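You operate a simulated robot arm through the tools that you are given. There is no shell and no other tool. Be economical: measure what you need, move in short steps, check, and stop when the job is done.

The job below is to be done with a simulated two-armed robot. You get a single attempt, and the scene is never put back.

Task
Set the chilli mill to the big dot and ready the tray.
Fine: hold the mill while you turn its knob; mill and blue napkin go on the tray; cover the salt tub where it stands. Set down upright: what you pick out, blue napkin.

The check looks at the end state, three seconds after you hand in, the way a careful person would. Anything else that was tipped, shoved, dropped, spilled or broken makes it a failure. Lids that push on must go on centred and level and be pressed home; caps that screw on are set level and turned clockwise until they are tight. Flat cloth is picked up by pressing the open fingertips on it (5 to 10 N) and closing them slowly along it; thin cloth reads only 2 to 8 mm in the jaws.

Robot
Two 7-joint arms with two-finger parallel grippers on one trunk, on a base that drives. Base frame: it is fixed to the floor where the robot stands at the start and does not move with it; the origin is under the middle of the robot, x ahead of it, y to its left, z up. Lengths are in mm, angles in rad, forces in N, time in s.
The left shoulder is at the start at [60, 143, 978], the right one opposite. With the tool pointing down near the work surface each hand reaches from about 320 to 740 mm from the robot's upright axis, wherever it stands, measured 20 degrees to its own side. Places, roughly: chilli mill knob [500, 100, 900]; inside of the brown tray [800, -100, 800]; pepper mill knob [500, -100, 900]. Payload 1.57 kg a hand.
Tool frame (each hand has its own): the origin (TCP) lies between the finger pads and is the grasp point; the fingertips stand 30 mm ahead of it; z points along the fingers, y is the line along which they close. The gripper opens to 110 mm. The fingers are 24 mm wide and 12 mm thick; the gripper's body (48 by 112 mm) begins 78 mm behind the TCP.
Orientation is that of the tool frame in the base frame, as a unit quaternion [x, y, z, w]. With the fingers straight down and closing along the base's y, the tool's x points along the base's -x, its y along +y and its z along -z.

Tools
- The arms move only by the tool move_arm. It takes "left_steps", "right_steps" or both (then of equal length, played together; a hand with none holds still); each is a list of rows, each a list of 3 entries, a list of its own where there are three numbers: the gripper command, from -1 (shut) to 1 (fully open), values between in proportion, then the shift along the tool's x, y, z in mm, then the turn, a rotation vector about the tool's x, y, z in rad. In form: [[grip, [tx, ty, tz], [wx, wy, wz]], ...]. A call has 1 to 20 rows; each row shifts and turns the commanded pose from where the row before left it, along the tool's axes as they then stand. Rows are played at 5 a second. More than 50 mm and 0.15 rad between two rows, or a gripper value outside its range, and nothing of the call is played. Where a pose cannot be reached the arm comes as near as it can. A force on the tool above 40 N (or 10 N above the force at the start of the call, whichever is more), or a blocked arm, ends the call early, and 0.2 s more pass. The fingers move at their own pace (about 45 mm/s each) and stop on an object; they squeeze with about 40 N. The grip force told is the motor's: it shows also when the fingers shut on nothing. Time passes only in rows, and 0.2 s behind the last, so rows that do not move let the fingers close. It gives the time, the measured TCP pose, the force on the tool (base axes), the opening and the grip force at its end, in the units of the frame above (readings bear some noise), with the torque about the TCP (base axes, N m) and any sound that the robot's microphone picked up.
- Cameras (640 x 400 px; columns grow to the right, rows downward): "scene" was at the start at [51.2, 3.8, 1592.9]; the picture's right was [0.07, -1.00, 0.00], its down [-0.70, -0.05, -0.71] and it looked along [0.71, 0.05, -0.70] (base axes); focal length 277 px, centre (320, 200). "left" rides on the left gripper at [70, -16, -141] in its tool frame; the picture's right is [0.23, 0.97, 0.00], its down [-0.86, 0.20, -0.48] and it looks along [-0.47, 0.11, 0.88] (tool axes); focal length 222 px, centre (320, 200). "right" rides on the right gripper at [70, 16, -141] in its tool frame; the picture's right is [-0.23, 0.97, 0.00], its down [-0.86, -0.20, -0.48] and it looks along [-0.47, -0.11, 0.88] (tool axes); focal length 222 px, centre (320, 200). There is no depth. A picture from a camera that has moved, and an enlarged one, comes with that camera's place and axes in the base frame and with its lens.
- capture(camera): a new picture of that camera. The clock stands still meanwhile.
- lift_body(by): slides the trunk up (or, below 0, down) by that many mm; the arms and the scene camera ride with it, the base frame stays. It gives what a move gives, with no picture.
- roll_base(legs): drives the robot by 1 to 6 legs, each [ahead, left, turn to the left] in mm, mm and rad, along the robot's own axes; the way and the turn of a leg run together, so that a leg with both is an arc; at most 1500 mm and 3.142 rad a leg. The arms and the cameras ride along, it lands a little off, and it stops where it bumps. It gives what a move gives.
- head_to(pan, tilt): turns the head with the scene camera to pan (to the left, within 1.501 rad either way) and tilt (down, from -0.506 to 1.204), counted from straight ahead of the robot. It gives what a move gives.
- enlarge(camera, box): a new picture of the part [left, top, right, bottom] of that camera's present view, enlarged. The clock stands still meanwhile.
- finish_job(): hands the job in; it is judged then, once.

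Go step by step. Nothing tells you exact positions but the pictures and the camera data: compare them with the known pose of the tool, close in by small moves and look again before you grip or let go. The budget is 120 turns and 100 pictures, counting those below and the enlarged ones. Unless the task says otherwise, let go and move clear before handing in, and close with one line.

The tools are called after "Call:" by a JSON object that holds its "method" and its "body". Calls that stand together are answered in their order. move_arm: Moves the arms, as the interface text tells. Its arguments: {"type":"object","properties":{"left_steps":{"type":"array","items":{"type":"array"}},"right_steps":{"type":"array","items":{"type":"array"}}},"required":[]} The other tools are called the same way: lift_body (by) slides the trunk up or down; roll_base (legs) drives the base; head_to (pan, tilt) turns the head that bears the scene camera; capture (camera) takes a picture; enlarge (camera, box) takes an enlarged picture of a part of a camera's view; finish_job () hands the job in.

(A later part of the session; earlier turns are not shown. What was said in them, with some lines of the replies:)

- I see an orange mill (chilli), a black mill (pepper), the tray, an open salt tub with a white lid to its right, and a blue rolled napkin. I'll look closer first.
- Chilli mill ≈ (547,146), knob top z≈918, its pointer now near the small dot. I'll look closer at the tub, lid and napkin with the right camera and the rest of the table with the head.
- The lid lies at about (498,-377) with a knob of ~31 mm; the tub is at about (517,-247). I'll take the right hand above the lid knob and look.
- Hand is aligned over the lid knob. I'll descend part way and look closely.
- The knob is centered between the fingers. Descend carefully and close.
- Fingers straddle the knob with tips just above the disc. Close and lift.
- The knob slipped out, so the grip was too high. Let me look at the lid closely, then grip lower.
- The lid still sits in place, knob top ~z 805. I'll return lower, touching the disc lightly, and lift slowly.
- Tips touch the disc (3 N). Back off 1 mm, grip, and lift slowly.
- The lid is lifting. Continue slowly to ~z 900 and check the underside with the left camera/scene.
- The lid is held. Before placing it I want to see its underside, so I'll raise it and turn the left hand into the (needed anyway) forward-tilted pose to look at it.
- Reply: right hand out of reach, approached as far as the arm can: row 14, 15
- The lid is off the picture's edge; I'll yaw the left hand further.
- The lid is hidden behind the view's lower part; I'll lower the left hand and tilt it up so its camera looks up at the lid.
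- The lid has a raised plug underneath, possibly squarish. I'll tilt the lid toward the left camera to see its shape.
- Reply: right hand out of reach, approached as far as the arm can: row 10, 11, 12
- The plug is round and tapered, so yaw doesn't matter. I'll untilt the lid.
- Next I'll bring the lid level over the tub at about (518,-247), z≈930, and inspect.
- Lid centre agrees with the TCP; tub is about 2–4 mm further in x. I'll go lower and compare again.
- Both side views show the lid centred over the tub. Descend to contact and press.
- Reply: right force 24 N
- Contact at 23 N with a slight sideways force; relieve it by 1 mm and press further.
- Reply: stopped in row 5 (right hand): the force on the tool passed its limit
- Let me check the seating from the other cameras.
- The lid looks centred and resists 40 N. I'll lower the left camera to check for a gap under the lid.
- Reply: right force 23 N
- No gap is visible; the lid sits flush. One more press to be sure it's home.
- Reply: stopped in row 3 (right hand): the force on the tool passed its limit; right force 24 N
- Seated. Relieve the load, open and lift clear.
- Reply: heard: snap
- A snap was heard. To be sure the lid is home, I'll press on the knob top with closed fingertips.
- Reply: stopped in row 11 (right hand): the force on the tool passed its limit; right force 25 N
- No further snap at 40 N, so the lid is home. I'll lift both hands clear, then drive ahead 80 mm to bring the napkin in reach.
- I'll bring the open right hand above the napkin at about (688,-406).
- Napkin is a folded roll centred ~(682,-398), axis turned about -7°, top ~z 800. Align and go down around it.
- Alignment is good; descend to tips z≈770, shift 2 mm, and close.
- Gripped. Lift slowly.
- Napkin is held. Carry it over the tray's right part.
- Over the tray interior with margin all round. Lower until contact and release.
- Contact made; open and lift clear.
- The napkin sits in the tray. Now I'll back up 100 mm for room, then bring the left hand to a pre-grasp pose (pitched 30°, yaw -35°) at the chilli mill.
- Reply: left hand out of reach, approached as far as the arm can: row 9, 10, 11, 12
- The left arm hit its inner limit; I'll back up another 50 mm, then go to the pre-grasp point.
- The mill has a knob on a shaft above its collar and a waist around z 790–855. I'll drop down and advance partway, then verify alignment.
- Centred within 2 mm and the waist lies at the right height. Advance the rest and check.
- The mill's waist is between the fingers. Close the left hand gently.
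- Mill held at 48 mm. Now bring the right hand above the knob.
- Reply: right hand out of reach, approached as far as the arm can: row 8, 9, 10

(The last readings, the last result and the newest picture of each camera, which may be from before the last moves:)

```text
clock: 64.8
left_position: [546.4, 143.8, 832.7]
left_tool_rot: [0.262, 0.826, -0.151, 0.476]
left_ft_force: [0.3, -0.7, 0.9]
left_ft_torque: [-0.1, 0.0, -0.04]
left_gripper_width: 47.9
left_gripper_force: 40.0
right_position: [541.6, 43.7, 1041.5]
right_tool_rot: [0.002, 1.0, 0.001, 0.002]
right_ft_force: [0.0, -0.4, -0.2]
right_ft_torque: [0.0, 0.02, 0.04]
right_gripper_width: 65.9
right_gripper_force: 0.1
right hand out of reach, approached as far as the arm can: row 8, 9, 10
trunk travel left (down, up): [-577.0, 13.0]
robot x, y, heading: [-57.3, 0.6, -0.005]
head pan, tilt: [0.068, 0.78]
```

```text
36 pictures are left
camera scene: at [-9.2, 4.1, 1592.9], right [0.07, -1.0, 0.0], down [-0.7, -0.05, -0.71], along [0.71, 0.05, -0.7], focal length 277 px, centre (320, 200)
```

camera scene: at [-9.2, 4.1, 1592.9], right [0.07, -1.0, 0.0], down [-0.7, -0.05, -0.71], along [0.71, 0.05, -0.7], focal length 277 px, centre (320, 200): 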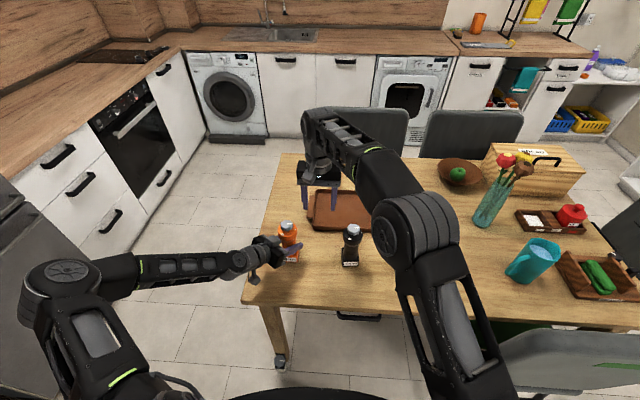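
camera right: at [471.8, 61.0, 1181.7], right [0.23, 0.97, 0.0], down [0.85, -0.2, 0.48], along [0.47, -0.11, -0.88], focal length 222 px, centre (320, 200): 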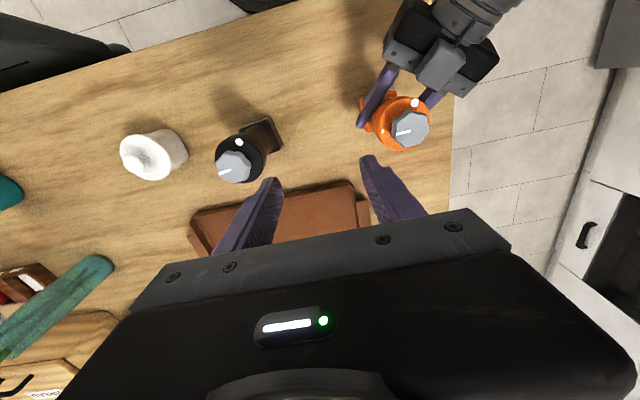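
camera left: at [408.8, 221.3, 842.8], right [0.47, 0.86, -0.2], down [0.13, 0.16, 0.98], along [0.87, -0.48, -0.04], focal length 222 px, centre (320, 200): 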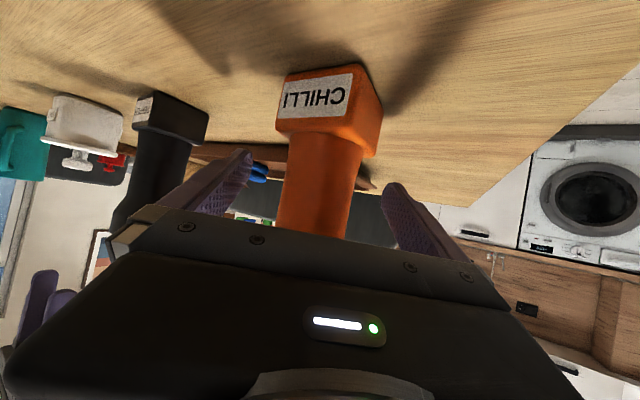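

The right arm can't reach that far left. Plan: carry the mill upright in the left hand to its tray place, keep holding it there, and turn the knob there. First clear the right hand and lift the mill slowly.

Call:
{"method": "move_arm", "body": {"right_steps": [[0.2, [0, -40, 0], [0, 0, 0]], [0.2, [0, -40, 0], [0, 0, 0]], [0.2, [0, -40, 0], [0, 0, 0]], [0.2, [0, -40, 0], [0, 0, 0]], [0.2, [0, -40, 0], [0, 0, 0]], [0.2, [0, -40, 0], [0, 0, 0]], [0.2, [0, -20, 0], [0, 0, 0]]]}}

Call:
{"method": "move_arm", "body": {"left_steps": [[-1, [-2.6, 0, -1.5], [0, 0, 0]], [-1, [-4.3, 0, -2.5], [0, 0, 0]], [-1, [-6.9, 0, -4], [0, 0, 0]], [-1, [-8.65, 0, -5], [0, 0, 0]], [-1, [-8.65, 0, -5], [0, 0, 0]], [-1, [-8.65, 0, -5], [0, 0, 0]], [-1, [-8.65, 0, -5], [0, 0, 0]], [-1, [-6.9, 0, -4], [0, 0, 0]], [-1, [-2.6, 0, -1.5], [0, 0, 0]], [-1, [0, 0, 0], [0, 0, 0]]]}}

Call:
{"method": "enlarge", "body": {"camera": "scene", "box": [220, 180, 380, 290]}}

```text
clock: 66.4
left_position: [546.8, 143.4, 833.6]
left_tool_rot: [0.263, 0.825, -0.152, 0.476]
left_ft_force: [0.1, -0.6, 0.8]
left_ft_torque: [-0.11, -0.01, -0.01]
left_gripper_width: 47.9
left_gripper_force: 39.8
right_position: [539.8, -215.5, 1042.3]
right_tool_rot: [0.001, 1.0, 0.0, 0.001]
right_ft_force: [-0.2, 0.2, 0.0]
right_ft_torque: [0.02, -0.02, -0.02]
right_gripper_width: 65.8
right_gripper_force: 0.1
trunk travel left (down, up): [-577.0, 13.0]
robot x, y, heading: [-64.2, 0.7, -0.005]
head pan, tilt: [0.068, 0.78]
```

```text
clock: 68.6
left_position: [546.4, 141.4, 900.2]
left_tool_rot: [0.262, 0.826, -0.151, 0.477]
left_ft_force: [-0.4, 0.0, -1.8]
left_ft_torque: [-0.04, -0.01, -0.02]
left_gripper_width: 47.8
left_gripper_force: 39.8
right_position: [541.9, -213.7, 1042.7]
right_tool_rot: [0.001, 1.0, -0.001, 0.001]
right_ft_force: [-0.2, 0.2, -0.2]
right_ft_torque: [0.0, 0.0, -0.02]
right_gripper_width: 65.8
right_gripper_force: 0.1
trunk travel left (down, up): [-577.0, 13.0]
robot x, y, heading: [-55.1, 3.0, -0.008]
head pan, tilt: [0.068, 0.78]
```

```text
3.64 times, centred on (300, 235) of scene
camera zoom: at [-9.0, 4.0, 1592.9], right [0.07, -1.0, 0.0], down [-0.7, -0.05, -0.71], along [0.71, 0.05, -0.7], focal length 1009 px, centre (393, 73)
```

zoom: 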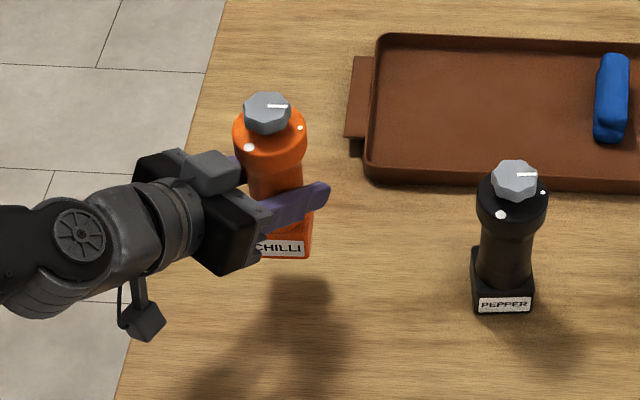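

The mill is up and upright. Drive ahead 140 mm, then carry it over the tray's left part.

Call:
{"method": "roll_base", "body": {"legs": [[140, 0, 0]]}}

Call:
{"method": "move_arm", "body": {"left_steps": [[-1, [-4, -4.5, 6.7], [0, 0, 0]], [-1, [-7.7, -8.9, 13.3], [0, 0, 0]], [-1, [-7.7, -8.9, 13.3], [0, 0, 0]], [-1, [-7.7, -8.9, 13.3], [0, 0, 0]], [-1, [-7.7, -8.9, 13.3], [0, 0, 0]], [-1, [-7.7, -8.9, 13.3], [0, 0, 0]], [-1, [-7.7, -8.9, 13.3], [0, 0, 0]], [-1, [-7.7, -8.9, 13.3], [0, 0, 0]], [-1, [-7.7, -8.9, 13.3], [0, 0, 0]], [-1, [-7.7, -8.9, 13.3], [0, 0, 0]], [-1, [-3.6, -4.4, 6.3], [0, 0, 0]], [-1, [0, 0, 0], [0, 0, 0]]]}}

Call:
{"method": "enlarge", "body": {"camera": "scene", "box": [250, 180, 450, 300]}}

```text
clock: 70.0
left_position: [688.6, 141.6, 898.8]
left_tool_rot: [0.264, 0.826, -0.152, 0.475]
left_ft_force: [0.3, -0.1, -1.3]
left_ft_torque: [-0.02, 0.0, -0.01]
left_gripper_width: 47.8
left_gripper_force: 40.0
right_position: [681.2, -217.0, 1041.8]
right_tool_rot: [0.002, 1.0, 0.0, 0.0]
right_ft_force: [-0.7, 0.2, -0.9]
right_ft_torque: [0.0, 0.04, -0.01]
right_gripper_width: 66.2
right_gripper_force: 0.2
trunk travel left (down, up): [-577.0, 13.0]
robot x, y, heading: [84.9, 2.2, -0.003]
head pan, tilt: [0.068, 0.78]
```

```text
clock: 72.6
left_position: [733.3, 18.4, 904.9]
left_tool_rot: [0.263, 0.825, -0.152, 0.476]
left_ft_force: [0.5, 0.2, -2.5]
left_ft_torque: [-0.02, -0.04, 0.0]
left_gripper_width: 47.8
left_gripper_force: 39.4
left hand out of reach, approached as far as the arm can: row 8, 9, 10, 11
right_position: [681.5, -216.5, 1043.1]
right_tool_rot: [0.002, 1.0, 0.001, 0.002]
right_ft_force: [-0.4, 0.4, -0.7]
right_ft_torque: [0.01, -0.01, -0.01]
right_gripper_width: 65.9
right_gripper_force: 0.0
trunk travel left (down, up): [-577.0, 13.0]
robot x, y, heading: [83.4, 1.6, -0.008]
head pan, tilt: [0.068, 0.78]
```

```text
3.20 times, centred on (350, 240) of scene
camera zoom: at [131.4, 3.4, 1592.9], right [0.06, -1.0, 0.0], down [-0.7, -0.05, -0.71], along [0.71, 0.05, -0.7], focal length 888 px, centre (224, 72)
```

zoom: 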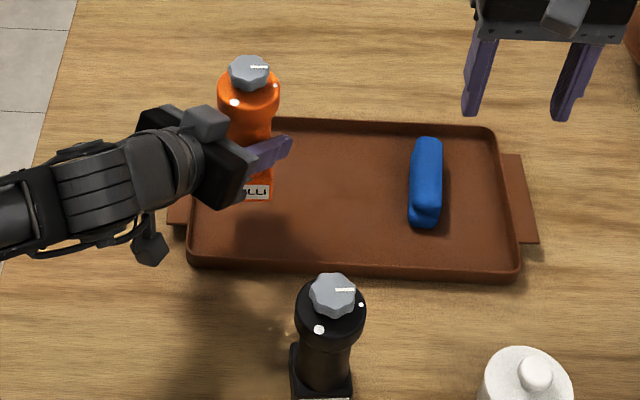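

The left arm is near its reach at (733,18), which is inside the tray with ~15 mm margins. I'll drive 30 mm ahead for margin, lower part way, and zoom on specks near the tray.

Call:
{"method": "move_arm", "body": {"left_steps": [[-1, [4.3, 0, 2.5], [0, 0, 0]], [-1, [8.65, 0, 5], [0, 0, 0]], [-1, [8.65, 0, 5], [0, 0, 0]], [-1, [4.3, 0, 2.5], [0, 0, 0]], [-1, [0, 0, 0], [0, 0, 0]]]}}

Call:
{"method": "enlarge", "body": {"camera": "scene", "box": [280, 200, 360, 260]}}

```text
clock: 73.8
left_position: [730.6, 22.7, 875.1]
left_tool_rot: [0.263, 0.825, -0.151, 0.476]
left_ft_force: [0.2, -0.7, -1.2]
left_ft_torque: [0.01, -0.05, -0.02]
left_gripper_width: 47.9
left_gripper_force: 39.6
left hand out of reach, approached as far as the arm can: row 3
right_position: [680.7, -216.1, 1042.9]
right_tool_rot: [0.001, 1.0, 0.001, 0.001]
right_ft_force: [0.0, 0.6, 0.2]
right_ft_torque: [-0.02, 0.02, -0.01]
right_gripper_width: 66.0
right_gripper_force: 0.1
trunk travel left (down, up): [-577.0, 13.0]
robot x, y, heading: [81.8, 1.7, 0.005]
head pan, tilt: [0.068, 0.78]
```

```text
6.67 times, centred on (320, 230) of scene
camera zoom: at [131.4, 3.4, 1592.9], right [0.06, -1.0, 0.0], down [-0.7, -0.05, -0.71], along [0.71, 0.05, -0.7], focal length 1849 px, centre (320, 0)
```

zoom: 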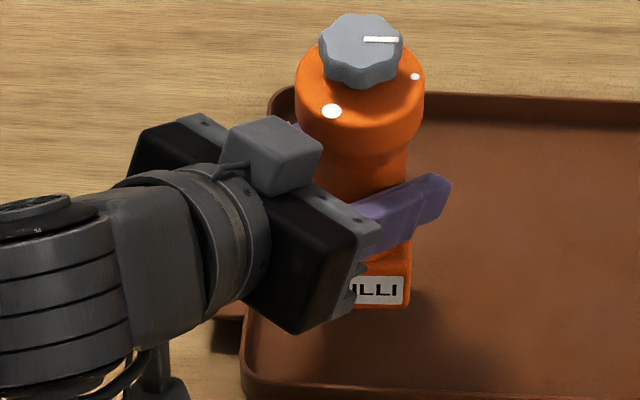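

No spill; those were just texture. While the mill is in the air I'll shift the base 40 mm ahead and 25 mm right, then retract the left arm a little so both arms reach.

Call:
{"method": "roll_base", "body": {"legs": [[40, -25, 0]]}}

Call:
{"method": "move_arm", "body": {"left_steps": [[-1, [4, -5, -6], [0, 0, 0]], [-1, [4, -5, -6], [0, 0, 0]], [-1, [4, -5, -6], [0, 0, 0]], [-1, [0, 0, 0], [0, 0, 0]]]}}

Call:
{"method": "capture", "body": {"camera": "scene"}}

```text
clock: 74.7
left_position: [771.2, -2.6, 874.6]
left_tool_rot: [0.264, 0.825, -0.152, 0.475]
left_ft_force: [-0.4, -0.1, -2.4]
left_ft_torque: [0.0, 0.02, -0.03]
left_gripper_width: 47.7
left_gripper_force: 39.7
right_position: [722.0, -239.7, 1041.4]
right_tool_rot: [0.002, 1.0, 0.0, 0.001]
right_ft_force: [0.2, -0.1, -0.3]
right_ft_torque: [0.05, 0.03, 0.01]
right_gripper_width: 65.9
right_gripper_force: 0.1
trunk travel left (down, up): [-577.0, 13.0]
robot x, y, heading: [120.4, -22.9, -0.002]
head pan, tilt: [0.068, 0.78]
```

```text
clock: 75.7
left_position: [742.2, -0.7, 873.0]
left_tool_rot: [0.263, 0.825, -0.152, 0.476]
left_ft_force: [-0.8, -0.7, -2.4]
left_ft_torque: [0.01, 0.03, -0.03]
left_gripper_width: 47.9
left_gripper_force: 39.4
right_position: [720.9, -240.0, 1042.9]
right_tool_rot: [0.002, 1.0, 0.0, 0.001]
right_ft_force: [-0.3, -0.9, -0.7]
right_ft_torque: [0.03, 0.01, 0.01]
right_gripper_width: 66.1
right_gripper_force: 0.2
trunk travel left (down, up): [-577.0, 13.0]
robot x, y, heading: [116.4, -21.7, -0.002]
head pan, tilt: [0.068, 0.78]
```

```text
32 pictures are left
camera scene: at [170.2, -21.0, 1592.8], right [0.07, -1.0, 0.0], down [-0.7, -0.05, -0.71], along [0.71, 0.05, -0.7], focal length 277 px, centre (320, 200)
```

scene: 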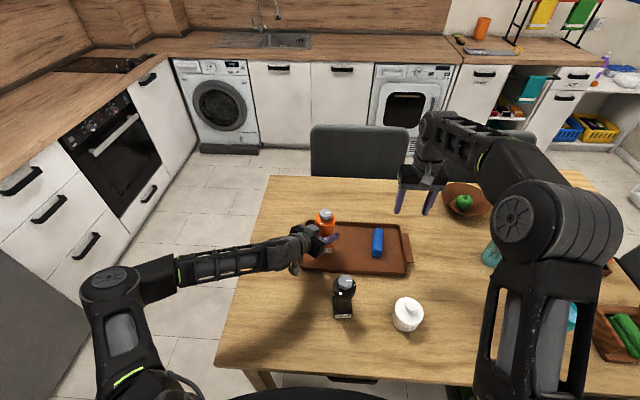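

Lower the mill onto the tray.

Call:
{"method": "move_arm", "body": {"left_steps": [[-1, [8.65, 0, 5], [0, 0, 0]], [-1, [8.65, 0, 5], [0, 0, 0]], [-1, [6.9, 0, 4], [0, 0, 0]], [-1, [2.6, 0, 1.5], [0, 0, 0]], [-1, [1.7, 0, 1], [0, 0, 0]], [-1, [1.7, 0, 1], [0, 0, 0]], [-1, [0, 0, 0], [0, 0, 0]]]}}

Call:
{"method": "enlarge", "body": {"camera": "scene", "box": [280, 200, 400, 290]}}

```text
clock: 77.3
left_position: [743.2, -3.0, 840.1]
left_tool_rot: [0.263, 0.825, -0.152, 0.477]
left_ft_force: [0.2, 0.1, -1.3]
left_ft_torque: [0.02, 0.01, -0.03]
left_gripper_width: 48.0
left_gripper_force: 39.9
right_position: [721.3, -239.8, 1042.3]
right_tool_rot: [0.002, 1.0, 0.0, 0.001]
right_ft_force: [-0.1, -0.1, 0.4]
right_ft_torque: [0.03, 0.0, 0.02]
right_gripper_width: 66.2
right_gripper_force: 0.0
trunk travel left (down, up): [-577.0, 13.0]
robot x, y, heading: [113.5, -22.8, -0.003]
head pan, tilt: [0.068, 0.78]
```

```text
4.44 times, centred on (340, 245) of scene
camera zoom: at [170.2, -21.0, 1592.9], right [0.07, -1.0, 0.0], down [-0.7, -0.05, -0.71], along [0.71, 0.05, -0.7], focal length 1233 px, centre (231, 0)
```

zoom: 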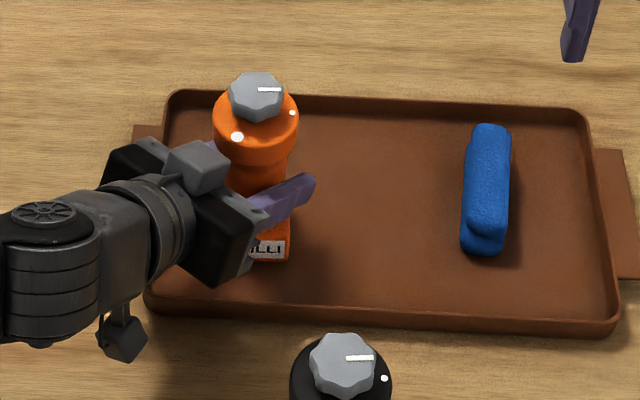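

Call:
{"method": "move_arm", "body": {"left_steps": [[-1, [1.3, 0, 0.75], [0, 0, 0]], [-1, [1.3, 0, 0.75], [0, 0, 0]], [-1, [0, 0, 0], [0, 0, 0]]]}}

```text
clock: 78.1
left_position: [742.9, -1.0, 837.8]
left_tool_rot: [0.264, 0.824, -0.153, 0.477]
left_ft_force: [0.0, -0.2, 4.2]
left_ft_torque: [0.16, 0.19, -0.03]
left_gripper_width: 47.8
left_gripper_force: 39.7
right_position: [718.5, -239.7, 1042.5]
right_tool_rot: [0.001, 1.0, 0.0, 0.001]
right_ft_force: [-0.1, 0.0, 0.4]
right_ft_torque: [0.01, 0.0, 0.01]
right_gripper_width: 66.1
right_gripper_force: 0.1
trunk travel left (down, up): [-577.0, 13.0]
robot x, y, heading: [119.1, -26.9, -0.008]
head pan, tilt: [0.068, 0.78]
```

The mill rests on the tray, held by the left hand. Bring the right hand over the knob.

Call:
{"method": "move_arm", "body": {"right_steps": [[0.2, [-4, 34, 6], [0, 0, 0]], [0.2, [-4, 34, 6], [0, 0, 0]], [0.2, [-4, 34, 6], [0, 0, 0]], [0.2, [-4, 34, 6], [0, 0, 0]], [0.2, [-4, 34, 6], [0, 0, 0]], [0.2, [-4, 34, 6], [0, 0, 0]], [0.2, [-3, 34, 6], [0, 0, 0]], [0.2, [0, 0, 0], [0, 0, 0]]]}}

Call:
{"method": "capture", "body": {"camera": "right"}}

Call:
{"method": "enlarge", "body": {"camera": "right", "box": [270, 110, 370, 190]}}

```text
clock: 79.9
left_position: [744.0, -2.2, 836.0]
left_tool_rot: [0.263, 0.825, -0.152, 0.477]
left_ft_force: [1.6, -2.0, 9.8]
left_ft_torque: [0.0, -0.02, 0.08]
left_gripper_width: 47.4
left_gripper_force: 39.5
right_position: [747.9, -3.1, 1002.1]
right_tool_rot: [0.002, 1.0, 0.0, 0.001]
right_ft_force: [0.4, 0.0, -0.1]
right_ft_torque: [0.0, -0.01, -0.02]
right_gripper_width: 66.5
right_gripper_force: 0.0
trunk travel left (down, up): [-577.0, 13.0]
robot x, y, heading: [123.1, -22.3, -0.003]
head pan, tilt: [0.068, 0.78]
```

```text
30 pictures are left
camera right: at [677.0, 13.6, 1143.7], right [0.23, 0.97, 0.0], down [0.85, -0.2, 0.48], along [0.47, -0.11, -0.88], focal length 222 px, centre (320, 200)
```

right: 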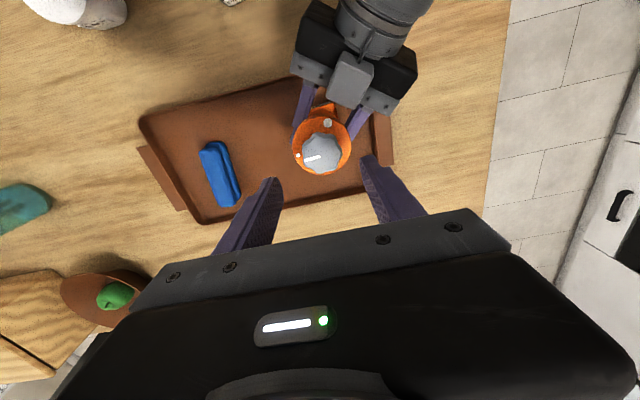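

```text
5.00 times, centred on (320, 150) of right
camera zoom: at [677.0, 13.6, 1143.7], right [0.23, 0.97, 0.0], down [0.85, -0.2, 0.48], along [0.47, -0.11, -0.88], focal length 1111 px, centre (320, 450)
```

zoom: 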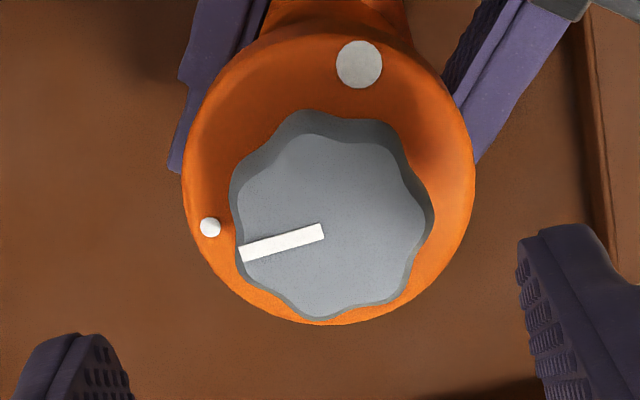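

Clear view: pointer az ≈ -83°, small dot ≈ -79°, big dot ≈ +149°, so about 128–130° clockwise. Centre on the knob, pre-rotate the hand counter-clockwise and descend.

Call:
{"method": "move_arm", "body": {"right_steps": [[0.0, [4, 2, 0], [0, 0, 0]], [0.0, [0, 0, 0], [0, 0, -0.15]], [0.0, [0, 0, 0], [0, 0, -0.15]], [0.0, [0, 0, 0], [0, 0, -0.15]], [0.0, [0, 0, 0], [0, 0, -0.15]], [0.0, [0, 0, 20], [0, 0, 0]], [0.0, [0, 0, 20], [0, 0, 0]], [0.0, [0, 0, 10], [0, 0, 0]], [0.0, [0, 0, 0], [0, 0, 0]]]}}

Call:
{"method": "enlarge", "body": {"camera": "right", "box": [240, 100, 400, 220]}}

Call:
{"method": "enlarge", "body": {"camera": "scene", "box": [290, 180, 370, 260]}}

```text
clock: 81.9
left_position: [743.8, -2.0, 837.6]
left_tool_rot: [0.262, 0.824, -0.152, 0.478]
left_ft_force: [0.5, -0.1, 10.3]
left_ft_torque: [-0.02, 0.02, -0.09]
left_gripper_width: 47.6
left_gripper_force: 39.9
right_position: [743.2, 0.6, 950.4]
right_tool_rot: [-0.294, 0.956, 0.0, 0.001]
right_ft_force: [-0.2, -0.3, 0.5]
right_ft_torque: [0.03, 0.01, -0.02]
right_gripper_width: 54.8
right_gripper_force: 0.0
trunk travel left (down, up): [-577.0, 13.0]
robot x, y, heading: [121.2, -26.3, -0.003]
head pan, tilt: [0.068, 0.78]
```

```text
3.33 times, centred on (320, 160) of right
camera zoom: at [675.8, -24.8, 1091.9], right [-0.36, 0.93, 0.0], down [0.82, 0.32, 0.48], along [0.45, 0.17, -0.88], focal length 740 px, centre (320, 333)
```

zoom: 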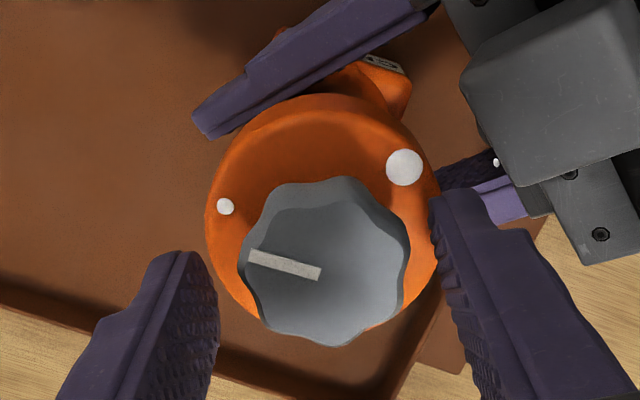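

```text
5.00 times, centred on (330, 220) of scene
camera zoom: at [169.1, -21.0, 1592.9], right [0.07, -1.0, 0.0], down [-0.7, -0.05, -0.71], along [0.71, 0.05, -0.7], focal length 1387 px, centre (270, 100)
```

zoom: 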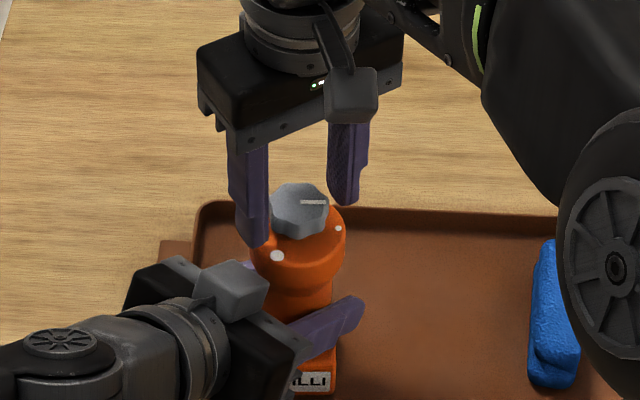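

Well centred. Descend to tip z≈908, close on the knob, and check.

Call:
{"method": "move_arm", "body": {"right_steps": [[0.0, [-1, 1, 8], [0, 0, 0]], [0.0, [0, 0, 4], [0, 0, 0]], [-0.2, [0, 0, 0], [0, 0, 0]], [-0.5, [0, 0, 0], [0, 0, 0]], [-1, [0, 0, 0], [0, 0, 0]], [-1, [0, 0, 0], [0, 0, 0]], [-1, [0, 0, 0], [0, 0, 0]]]}}

Call:
{"method": "move_arm", "body": {"right_steps": [[-1, [0, 0, 0], [0, 0, 0.1]], [-1, [0, 0, 0], [0, 0, 0.12]], [-1, [0, 0, 0], [0, 0, 0.12]]]}}

```text
clock: 82.6
left_position: [743.5, -2.0, 837.8]
left_tool_rot: [0.262, 0.825, -0.151, 0.477]
left_ft_force: [-0.7, 0.7, 5.5]
left_ft_torque: [0.27, 0.29, -0.05]
left_gripper_width: 47.6
left_gripper_force: 39.9
right_position: [745.4, 2.8, 943.9]
right_tool_rot: [-0.294, 0.956, 0.0, 0.005]
right_ft_force: [-1.7, -1.4, 6.8]
right_ft_torque: [-0.01, 0.17, 0.12]
right_gripper_width: 45.8
right_gripper_force: 1.5
trunk travel left (down, up): [-577.0, 13.0]
robot x, y, heading: [118.3, -23.4, -0.001]
head pan, tilt: [0.068, 0.78]
stopped in row 3 (right hand): the force on the tool passed its limit (the readings are from after the stop); the commanded pose is now the measured one
```

```text
clock: 83.4
left_position: [743.8, -1.4, 837.2]
left_tool_rot: [0.262, 0.825, -0.152, 0.478]
left_ft_force: [-1.4, -1.0, 11.5]
left_ft_torque: [-0.12, -0.56, -0.22]
left_gripper_width: 47.6
left_gripper_force: 39.9
right_position: [745.1, 2.0, 945.1]
right_tool_rot: [-0.127, 0.992, 0.002, 0.005]
right_ft_force: [6.2, -0.2, 13.1]
right_ft_torque: [-0.02, -0.17, 0.05]
right_gripper_width: 36.5
right_gripper_force: 34.7
trunk travel left (down, up): [-577.0, 13.0]
robot x, y, heading: [118.3, -22.1, -0.001]
head pan, tilt: [0.068, 0.78]
```

A fingertip touched something during the descent; the fingers have since closed on the knob. Look before continuing.

Call:
{"method": "enlarge", "body": {"camera": "right", "box": [240, 100, 400, 220]}}

Call:
{"method": "enlarge", "body": {"camera": "scene", "box": [290, 190, 370, 250]}}

```text
3.33 times, centred on (320, 160) of right
camera zoom: at [671.6, -0.3, 1085.8], right [-0.02, 1.0, 0.0], down [0.87, 0.02, 0.49], along [0.49, 0.02, -0.87], focal length 740 px, centre (320, 333)
```

zoom: 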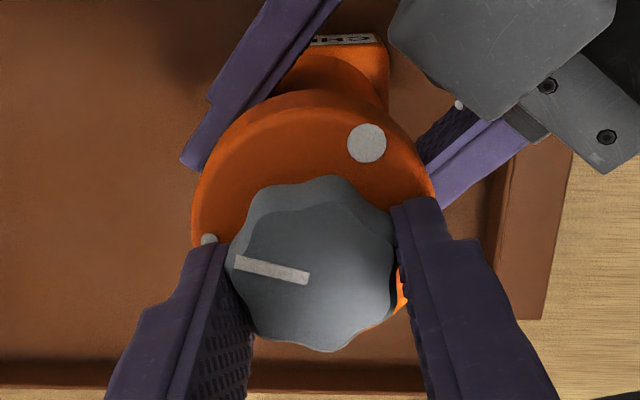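

```text
6.67 times, centred on (330, 220) of scene
camera zoom: at [168.3, -21.5, 1593.1], right [0.06, -1.0, 0.0], down [-0.7, -0.05, -0.71], along [0.71, 0.05, -0.7], focal length 1849 px, centre (253, 67)
```

zoom: 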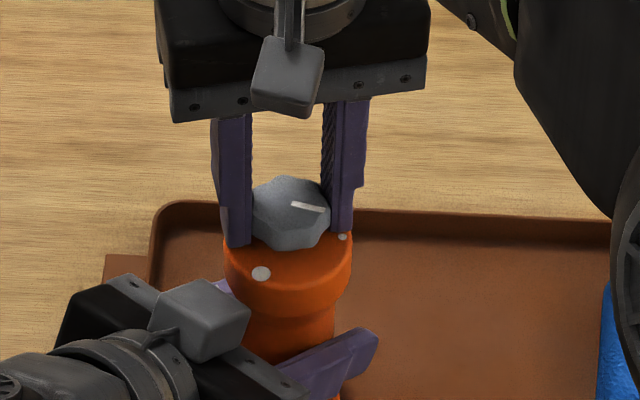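

The knob turned with the hand (~18° clockwise). Lift 1 mm off the collar and keep turning clockwise.

Call:
{"method": "move_arm", "body": {"right_steps": [[-1, [0, 0, -1.5], [0, 0, 0]], [-1, [0, 0, 0], [0, 0, 0.12]], [-1, [0, 0, 0], [0, 0, 0.12]], [-1, [0, 0, 0], [0, 0, 0.12]], [-1, [0, 0, 0], [0, 0, 0.12]], [-1, [0, 0, 0], [0, 0, 0.12]], [-1, [0, 0, 0], [0, 0, 0.12]], [-1, [0, 0, 0], [0, 0, 0.12]], [-1, [0, 0, 0], [0, 0, 0]]]}}

Call:
{"method": "enlarge", "body": {"camera": "right", "box": [240, 100, 400, 220]}}

```text
clock: 85.4
left_position: [744.5, 0.6, 836.9]
left_tool_rot: [0.26, 0.826, -0.149, 0.477]
left_ft_force: [-8.8, 13.2, 23.3]
left_ft_torque: [-0.51, 0.05, -0.09]
left_gripper_width: 47.7
left_gripper_force: 40.1
right_position: [743.0, 0.3, 945.7]
right_tool_rot: [0.288, 0.958, 0.0, 0.002]
right_ft_force: [10.3, -17.2, -0.5]
right_ft_torque: [-0.96, -0.47, 0.12]
right_gripper_width: 36.7
right_gripper_force: 39.7
trunk travel left (down, up): [-577.0, 13.0]
robot x, y, heading: [119.7, -24.2, -0.004]
head pan, tilt: [0.068, 0.78]
```

```text
3.33 times, centred on (320, 160) of right
camera zoom: at [693.4, 53.3, 1086.4], right [0.73, 0.69, 0.0], down [0.6, -0.64, 0.48], along [0.33, -0.35, -0.88], focal length 740 px, centre (320, 333)
```

zoom: 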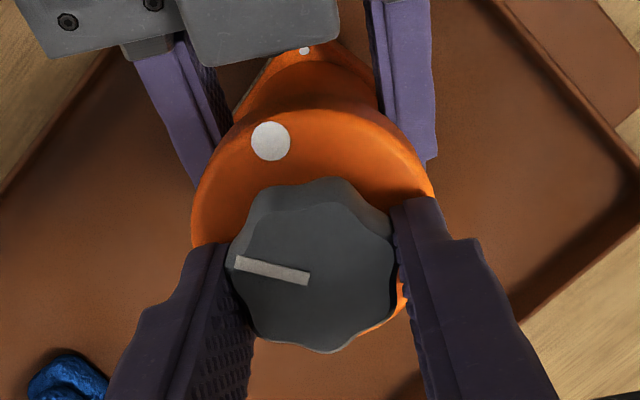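

Pointer is now at about -149°; ~56° remain. Release, swing the hand back counter-clockwise, and look before regripping.

Call:
{"method": "move_arm", "body": {"right_steps": [[-0.5, [0, 0, 0], [0, 0, 0]], [0, [0, 0, 0], [0, 0, 0]], [0, [0, 0, -4], [0, 0, 0]], [0, [0, 0, 0], [0, 0, -0.14]], [0, [0, 0, 0], [0, 0, -0.14]], [0, [0, 0, 0], [0, 0, -0.14]], [0, [0, 0, 0], [0, 0, -0.14]], [0, [0, 0, 0], [0, 0, -0.14]], [0, [0, 0, 0], [0, 0, -0.14]], [0, [0, 0, 0], [0, 0, -0.14]], [0, [0, 0, 0], [0, 0, 0]]]}}

Call:
{"method": "enlarge", "body": {"camera": "right", "box": [240, 100, 400, 220]}}

```text
clock: 87.8
left_position: [743.5, -0.3, 835.7]
left_tool_rot: [0.262, 0.826, -0.152, 0.475]
left_ft_force: [2.5, 1.9, 12.8]
left_ft_torque: [0.59, 0.38, -0.15]
left_gripper_width: 47.4
left_gripper_force: 39.8
right_position: [744.3, 2.5, 950.1]
right_tool_rot: [-0.198, 0.98, 0.001, 0.003]
right_ft_force: [0.3, 0.4, 0.4]
right_ft_torque: [0.0, -0.01, -0.01]
right_gripper_width: 55.0
right_gripper_force: 0.0
trunk travel left (down, up): [-577.0, 13.0]
robot x, y, heading: [116.7, -25.8, -0.004]
head pan, tilt: [0.068, 0.78]
```

```text
3.33 times, centred on (320, 160) of right
camera zoom: at [672.8, -9.9, 1090.7], right [-0.17, 0.99, 0.0], down [0.86, 0.15, 0.48], along [0.48, 0.08, -0.87], focal length 740 px, centre (320, 333)
```

zoom: 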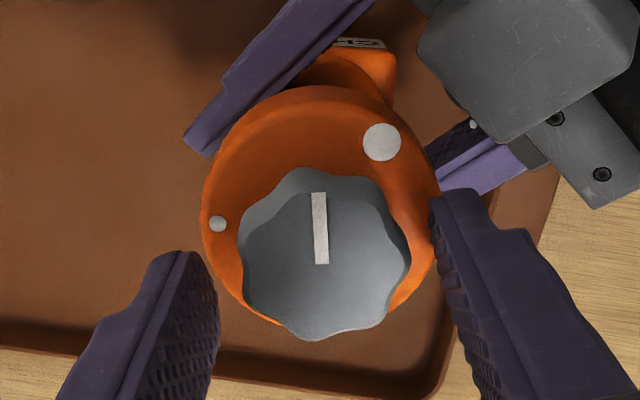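

The pointer now stands at ≈ -168° (the release shifted it a bit); big dot at ≈157°. About 35° more clockwise. Recentre, regrip, and turn 0.5 rad first.

Call:
{"method": "move_arm", "body": {"right_steps": [[0, [2.3, 0.4, 4], [0, 0, 0]], [-0.3, [0, 0, 0], [0, 0, 0]], [-1, [0, 0, 0], [0, 0, 0]], [-1, [0, 0, 0], [0, 0, 0]], [-1, [0, 0, 0], [0, 0, 0]], [-1, [0, 0, 0], [0, 0, 0.1]], [-1, [0, 0, 0], [0, 0, 0.1]], [-1, [0, 0, 0], [0, 0, 0.1]], [-1, [0, 0, 0], [0, 0, 0.1]], [-1, [0, 0, 0], [0, 0, 0.1]], [-1, [0, 0, 0], [0, 0, 0]]]}}

Call:
{"method": "enlarge", "body": {"camera": "right", "box": [240, 100, 400, 220]}}

```text
clock: 90.2
left_position: [744.1, -0.8, 836.0]
left_tool_rot: [0.262, 0.826, -0.151, 0.475]
left_ft_force: [-1.6, -0.7, 7.4]
left_ft_torque: [-0.04, -0.04, 0.02]
left_gripper_width: 47.3
left_gripper_force: 40.1
right_position: [742.5, 1.1, 945.9]
right_tool_rot: [0.053, 0.999, 0.001, 0.004]
right_ft_force: [0.3, -1.0, 3.0]
right_ft_torque: [-0.07, 0.13, 0.03]
right_gripper_width: 36.4
right_gripper_force: 40.2
trunk travel left (down, up): [-577.0, 13.0]
robot x, y, heading: [120.0, -23.1, -0.006]
head pan, tilt: [0.068, 0.78]
```

```text
3.33 times, centred on (320, 160) of right
camera zoom: at [673.5, 24.6, 1086.2], right [0.33, 0.94, 0.01], down [0.83, -0.29, 0.48], along [0.46, -0.15, -0.88], focal length 740 px, centre (320, 333)
```

zoom: 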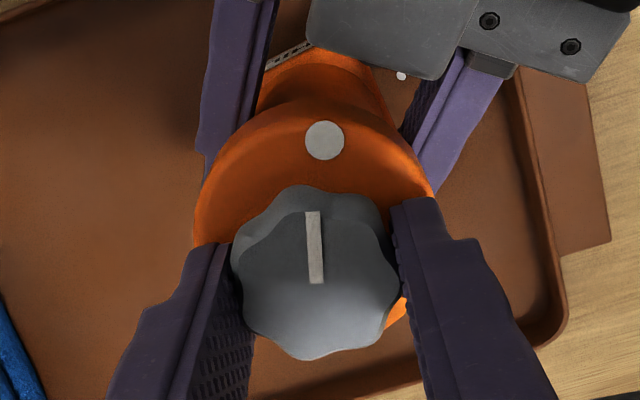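

Pointer az ≈164°, dot ≈157°. Turn another 0.12 rad, then release gently straight.

Call:
{"method": "move_arm", "body": {"right_steps": [[-1, [0, 0, 0], [0, 0, 0.06]], [-1, [0, 0, 0], [0, 0, 0.06]], [-1, [0, 0, 0], [0, 0, 0]], [-0.7, [0, 0, 0], [0, 0, 0]], [-0.3, [0, 0, 0], [0, 0, 0]], [0, [0, 0, 0], [0, 0, 0]], [0, [0, 0, -10], [0, 0, 0]], [0, [0, 0, -30], [0, 0, 0]], [0, [0, 0, -30], [0, 0, 0]], [0, [0, 0, 0], [0, 0, 0]]]}}

Call:
{"method": "enlarge", "body": {"camera": "right", "box": [270, 100, 370, 180]}}

```text
clock: 92.4
left_position: [743.1, -1.1, 836.2]
left_tool_rot: [0.262, 0.826, -0.151, 0.476]
left_ft_force: [-0.3, -0.3, 6.2]
left_ft_torque: [0.29, 0.07, -0.07]
left_gripper_width: 47.4
left_gripper_force: 40.2
right_position: [741.9, 3.2, 1016.1]
right_tool_rot: [0.111, 0.994, 0.002, 0.003]
right_ft_force: [0.8, -0.1, 0.5]
right_ft_torque: [0.01, -0.01, -0.01]
right_gripper_width: 55.0
right_gripper_force: 0.0
trunk travel left (down, up): [-577.0, 13.0]
robot x, y, heading: [118.8, -27.1, -0.009]
head pan, tilt: [0.068, 0.78]
```

```text
5.00 times, centred on (320, 140) of right
camera zoom: at [676.5, 33.7, 1156.7], right [0.44, 0.9, 0.01], down [0.79, -0.39, 0.48], along [0.44, -0.21, -0.88], focal length 1111 px, centre (320, 500)
```

zoom: 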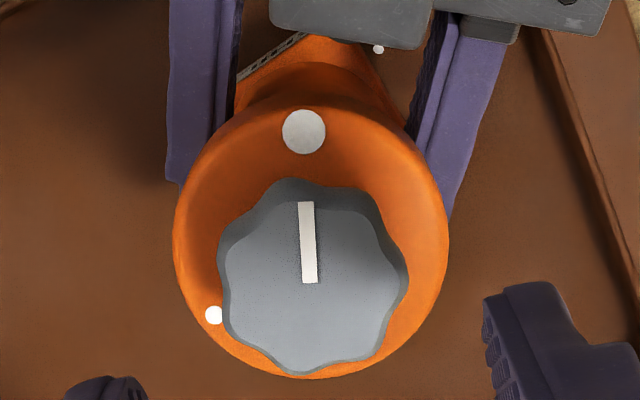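

Pointer (≈157.5°) lines up with the big dot (≈157°). Now release the mill with the left hand and withdraw both arms.

Call:
{"method": "move_arm", "body": {"left_steps": [[-0.6, [0, 0, 0], [0, 0, 0]], [-0.1, [0, 0, 0], [0, 0, 0]], [0.4, [0, 0, 0], [0, 0, 0]], [0.9, [0, 0, 0], [0, 0, 0]], [0.9, [0, 0, 0], [0, 0, 0]]], "right_steps": [[0, [0, -10, -10], [0, 0, 0]], [0, [0, -30, -10], [0, 0, 0]], [0, [0, -30, 0], [0, 0, 0]], [0, [0, -30, 0], [0, 0, 0]], [0, [0, -30, 0], [0, 0, 0]]]}}

Call:
{"method": "move_arm", "body": {"left_steps": [[0.9, [0, 0, -15], [0, 0, 0]], [0.9, [0, 0, -25], [0, 0, 0]], [0.9, [0, 0, -30], [0, 0, 0]], [0.9, [0, 0, -30], [0, 0, 0]], [0.9, [0, 0, -30], [0, 0, 0]], [0.9, [-30, 0, 0], [0, 0, 0]]]}}

Call:
{"method": "capture", "body": {"camera": "scene"}}

Call:
{"method": "enlarge", "body": {"camera": "scene", "box": [280, 190, 400, 280]}}

```text
clock: 93.6
left_position: [743.3, -2.1, 835.8]
left_tool_rot: [0.262, 0.826, -0.151, 0.477]
left_ft_force: [0.2, 0.5, 0.7]
left_ft_torque: [0.0, 0.0, 0.0]
left_gripper_width: 104.7
left_gripper_force: 0.0
right_position: [714.4, -126.1, 1034.0]
right_tool_rot: [0.111, 0.994, 0.002, 0.001]
right_ft_force: [0.0, -1.4, 0.0]
right_ft_torque: [0.0, 0.03, -0.03]
right_gripper_width: 55.0
right_gripper_force: 0.1
trunk travel left (down, up): [-577.0, 13.0]
robot x, y, heading: [122.8, -23.5, -0.005]
head pan, tilt: [0.068, 0.78]
```

```text
clock: 95.0
left_position: [663.5, 53.1, 926.3]
left_tool_rot: [0.262, 0.826, -0.151, 0.476]
left_ft_force: [0.1, -0.5, -0.1]
left_ft_torque: [-0.01, -0.02, 0.0]
left_gripper_width: 104.7
left_gripper_force: 0.0
right_position: [714.2, -127.0, 1033.3]
right_tool_rot: [0.112, 0.994, 0.003, 0.002]
right_ft_force: [0.2, 0.3, 0.1]
right_ft_torque: [0.01, 0.03, -0.01]
right_gripper_width: 55.3
right_gripper_force: 0.1
trunk travel left (down, up): [-577.0, 13.0]
robot x, y, heading: [119.7, -26.2, -0.001]
head pan, tilt: [0.068, 0.78]
```

```text
20 pictures are left
camera scene: at [170.7, -22.2, 1592.8], right [0.06, -1.0, 0.0], down [-0.7, -0.04, -0.71], along [0.71, 0.05, -0.7], focal length 277 px, centre (320, 200)
```

scene: 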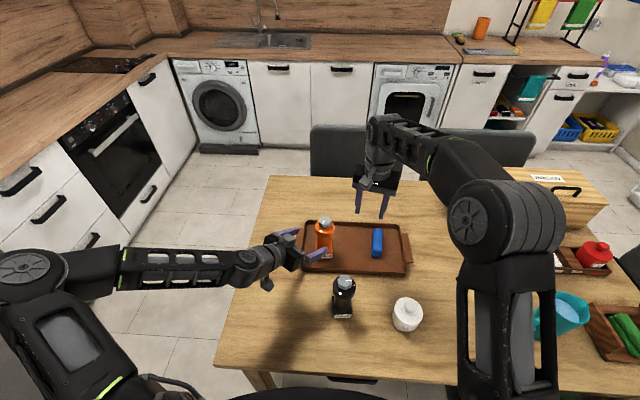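

```text
4.44 times, centred on (340, 235) of scene
camera zoom: at [170.7, -22.2, 1592.8], right [0.06, -1.0, 0.0], down [-0.7, -0.04, -0.71], along [0.71, 0.05, -0.7], focal length 1233 px, centre (231, 44)
```

zoom: 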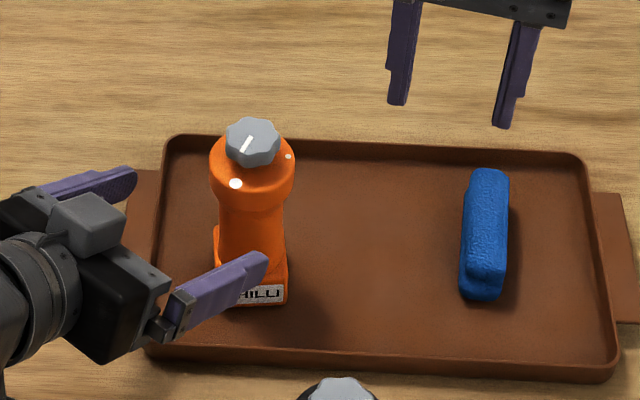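

Everything stands well. Retract the left hand further and take a last close look at knob, tub and scene.

Call:
{"method": "move_arm", "body": {"left_steps": [[0.9, [-40, 0, -20], [0, 0, 0]], [0.9, [-40, 0, -20], [0, 0, 0]], [0.9, [-30, 20, -20], [0, 0, 0]], [0.9, [0, 0, 0], [0, 0, 0]]]}}

Call:
{"method": "capture", "body": {"camera": "right"}}

Call:
{"method": "enlarge", "body": {"camera": "scene", "box": [290, 205, 350, 265]}}

Call:
{"method": "enlarge", "body": {"camera": "scene", "box": [320, 260, 440, 340]}}

```text
clock: 96.0
left_position: [680.0, 70.6, 1052.6]
left_tool_rot: [0.261, 0.826, -0.151, 0.476]
left_ft_force: [1.0, 0.5, -0.1]
left_ft_torque: [0.0, -0.01, 0.0]
left_gripper_width: 104.3
left_gripper_force: 0.1
right_position: [714.4, -125.6, 1033.2]
right_tool_rot: [0.112, 0.994, 0.002, 0.002]
right_ft_force: [-0.2, -0.7, 0.1]
right_ft_torque: [0.0, -0.03, 0.02]
right_gripper_width: 54.9
right_gripper_force: 0.1
trunk travel left (down, up): [-577.0, 13.0]
robot x, y, heading: [116.8, -26.3, -0.005]
head pan, tilt: [0.068, 0.78]
```

```text
18 pictures are left
camera right: at [649.2, -94.3, 1174.7], right [0.44, 0.9, 0.01], down [0.79, -0.39, 0.48], along [0.43, -0.21, -0.88], focal length 222 px, centre (320, 200)
```

right: 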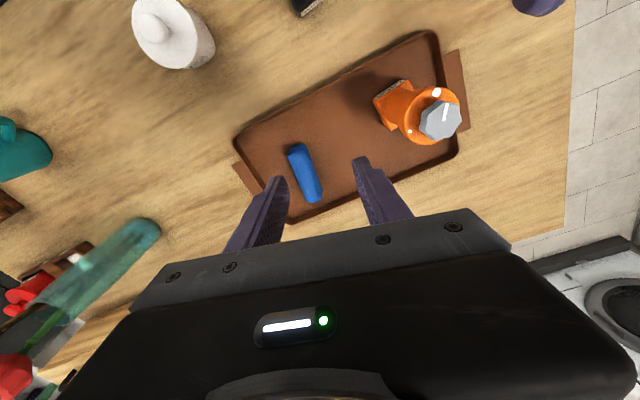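

```text
6.67 times, centred on (320, 235) of scene
camera zoom: at [170.4, -21.1, 1592.8], right [0.06, -1.0, 0.0], down [-0.7, -0.05, -0.71], along [0.71, 0.05, -0.7], focal length 1849 px, centre (320, -33)
```

zoom: 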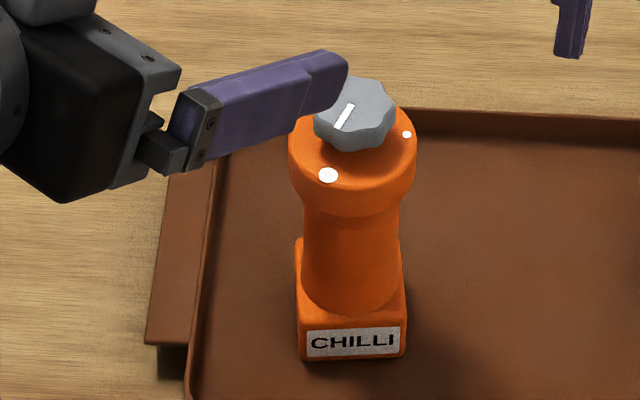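

```text
5.00 times, centred on (380, 300) of scene
camera zoom: at [170.4, -21.1, 1592.8], right [0.06, -1.0, 0.0], down [-0.7, -0.05, -0.71], along [0.71, 0.05, -0.7], focal length 1387 px, centre (20, -300)
```

zoom: 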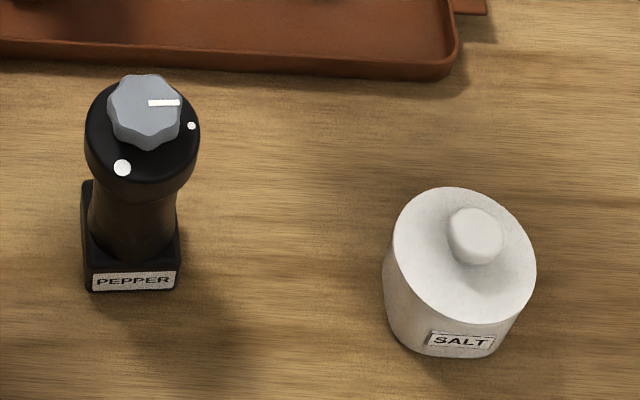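

Pointer lines up with the big dot, mill and napkin are on the tray, the salt lid sits level, and both hands are clear. Handing in.

Call:
{"method": "finish_job", "body": {}}

```text
The job is handed in.
```

I set the chilli mill to the big dot and stood it upright on the tray with the blue napkin. I also pressed the lid onto the salt tub where it stands. The job is handed in.
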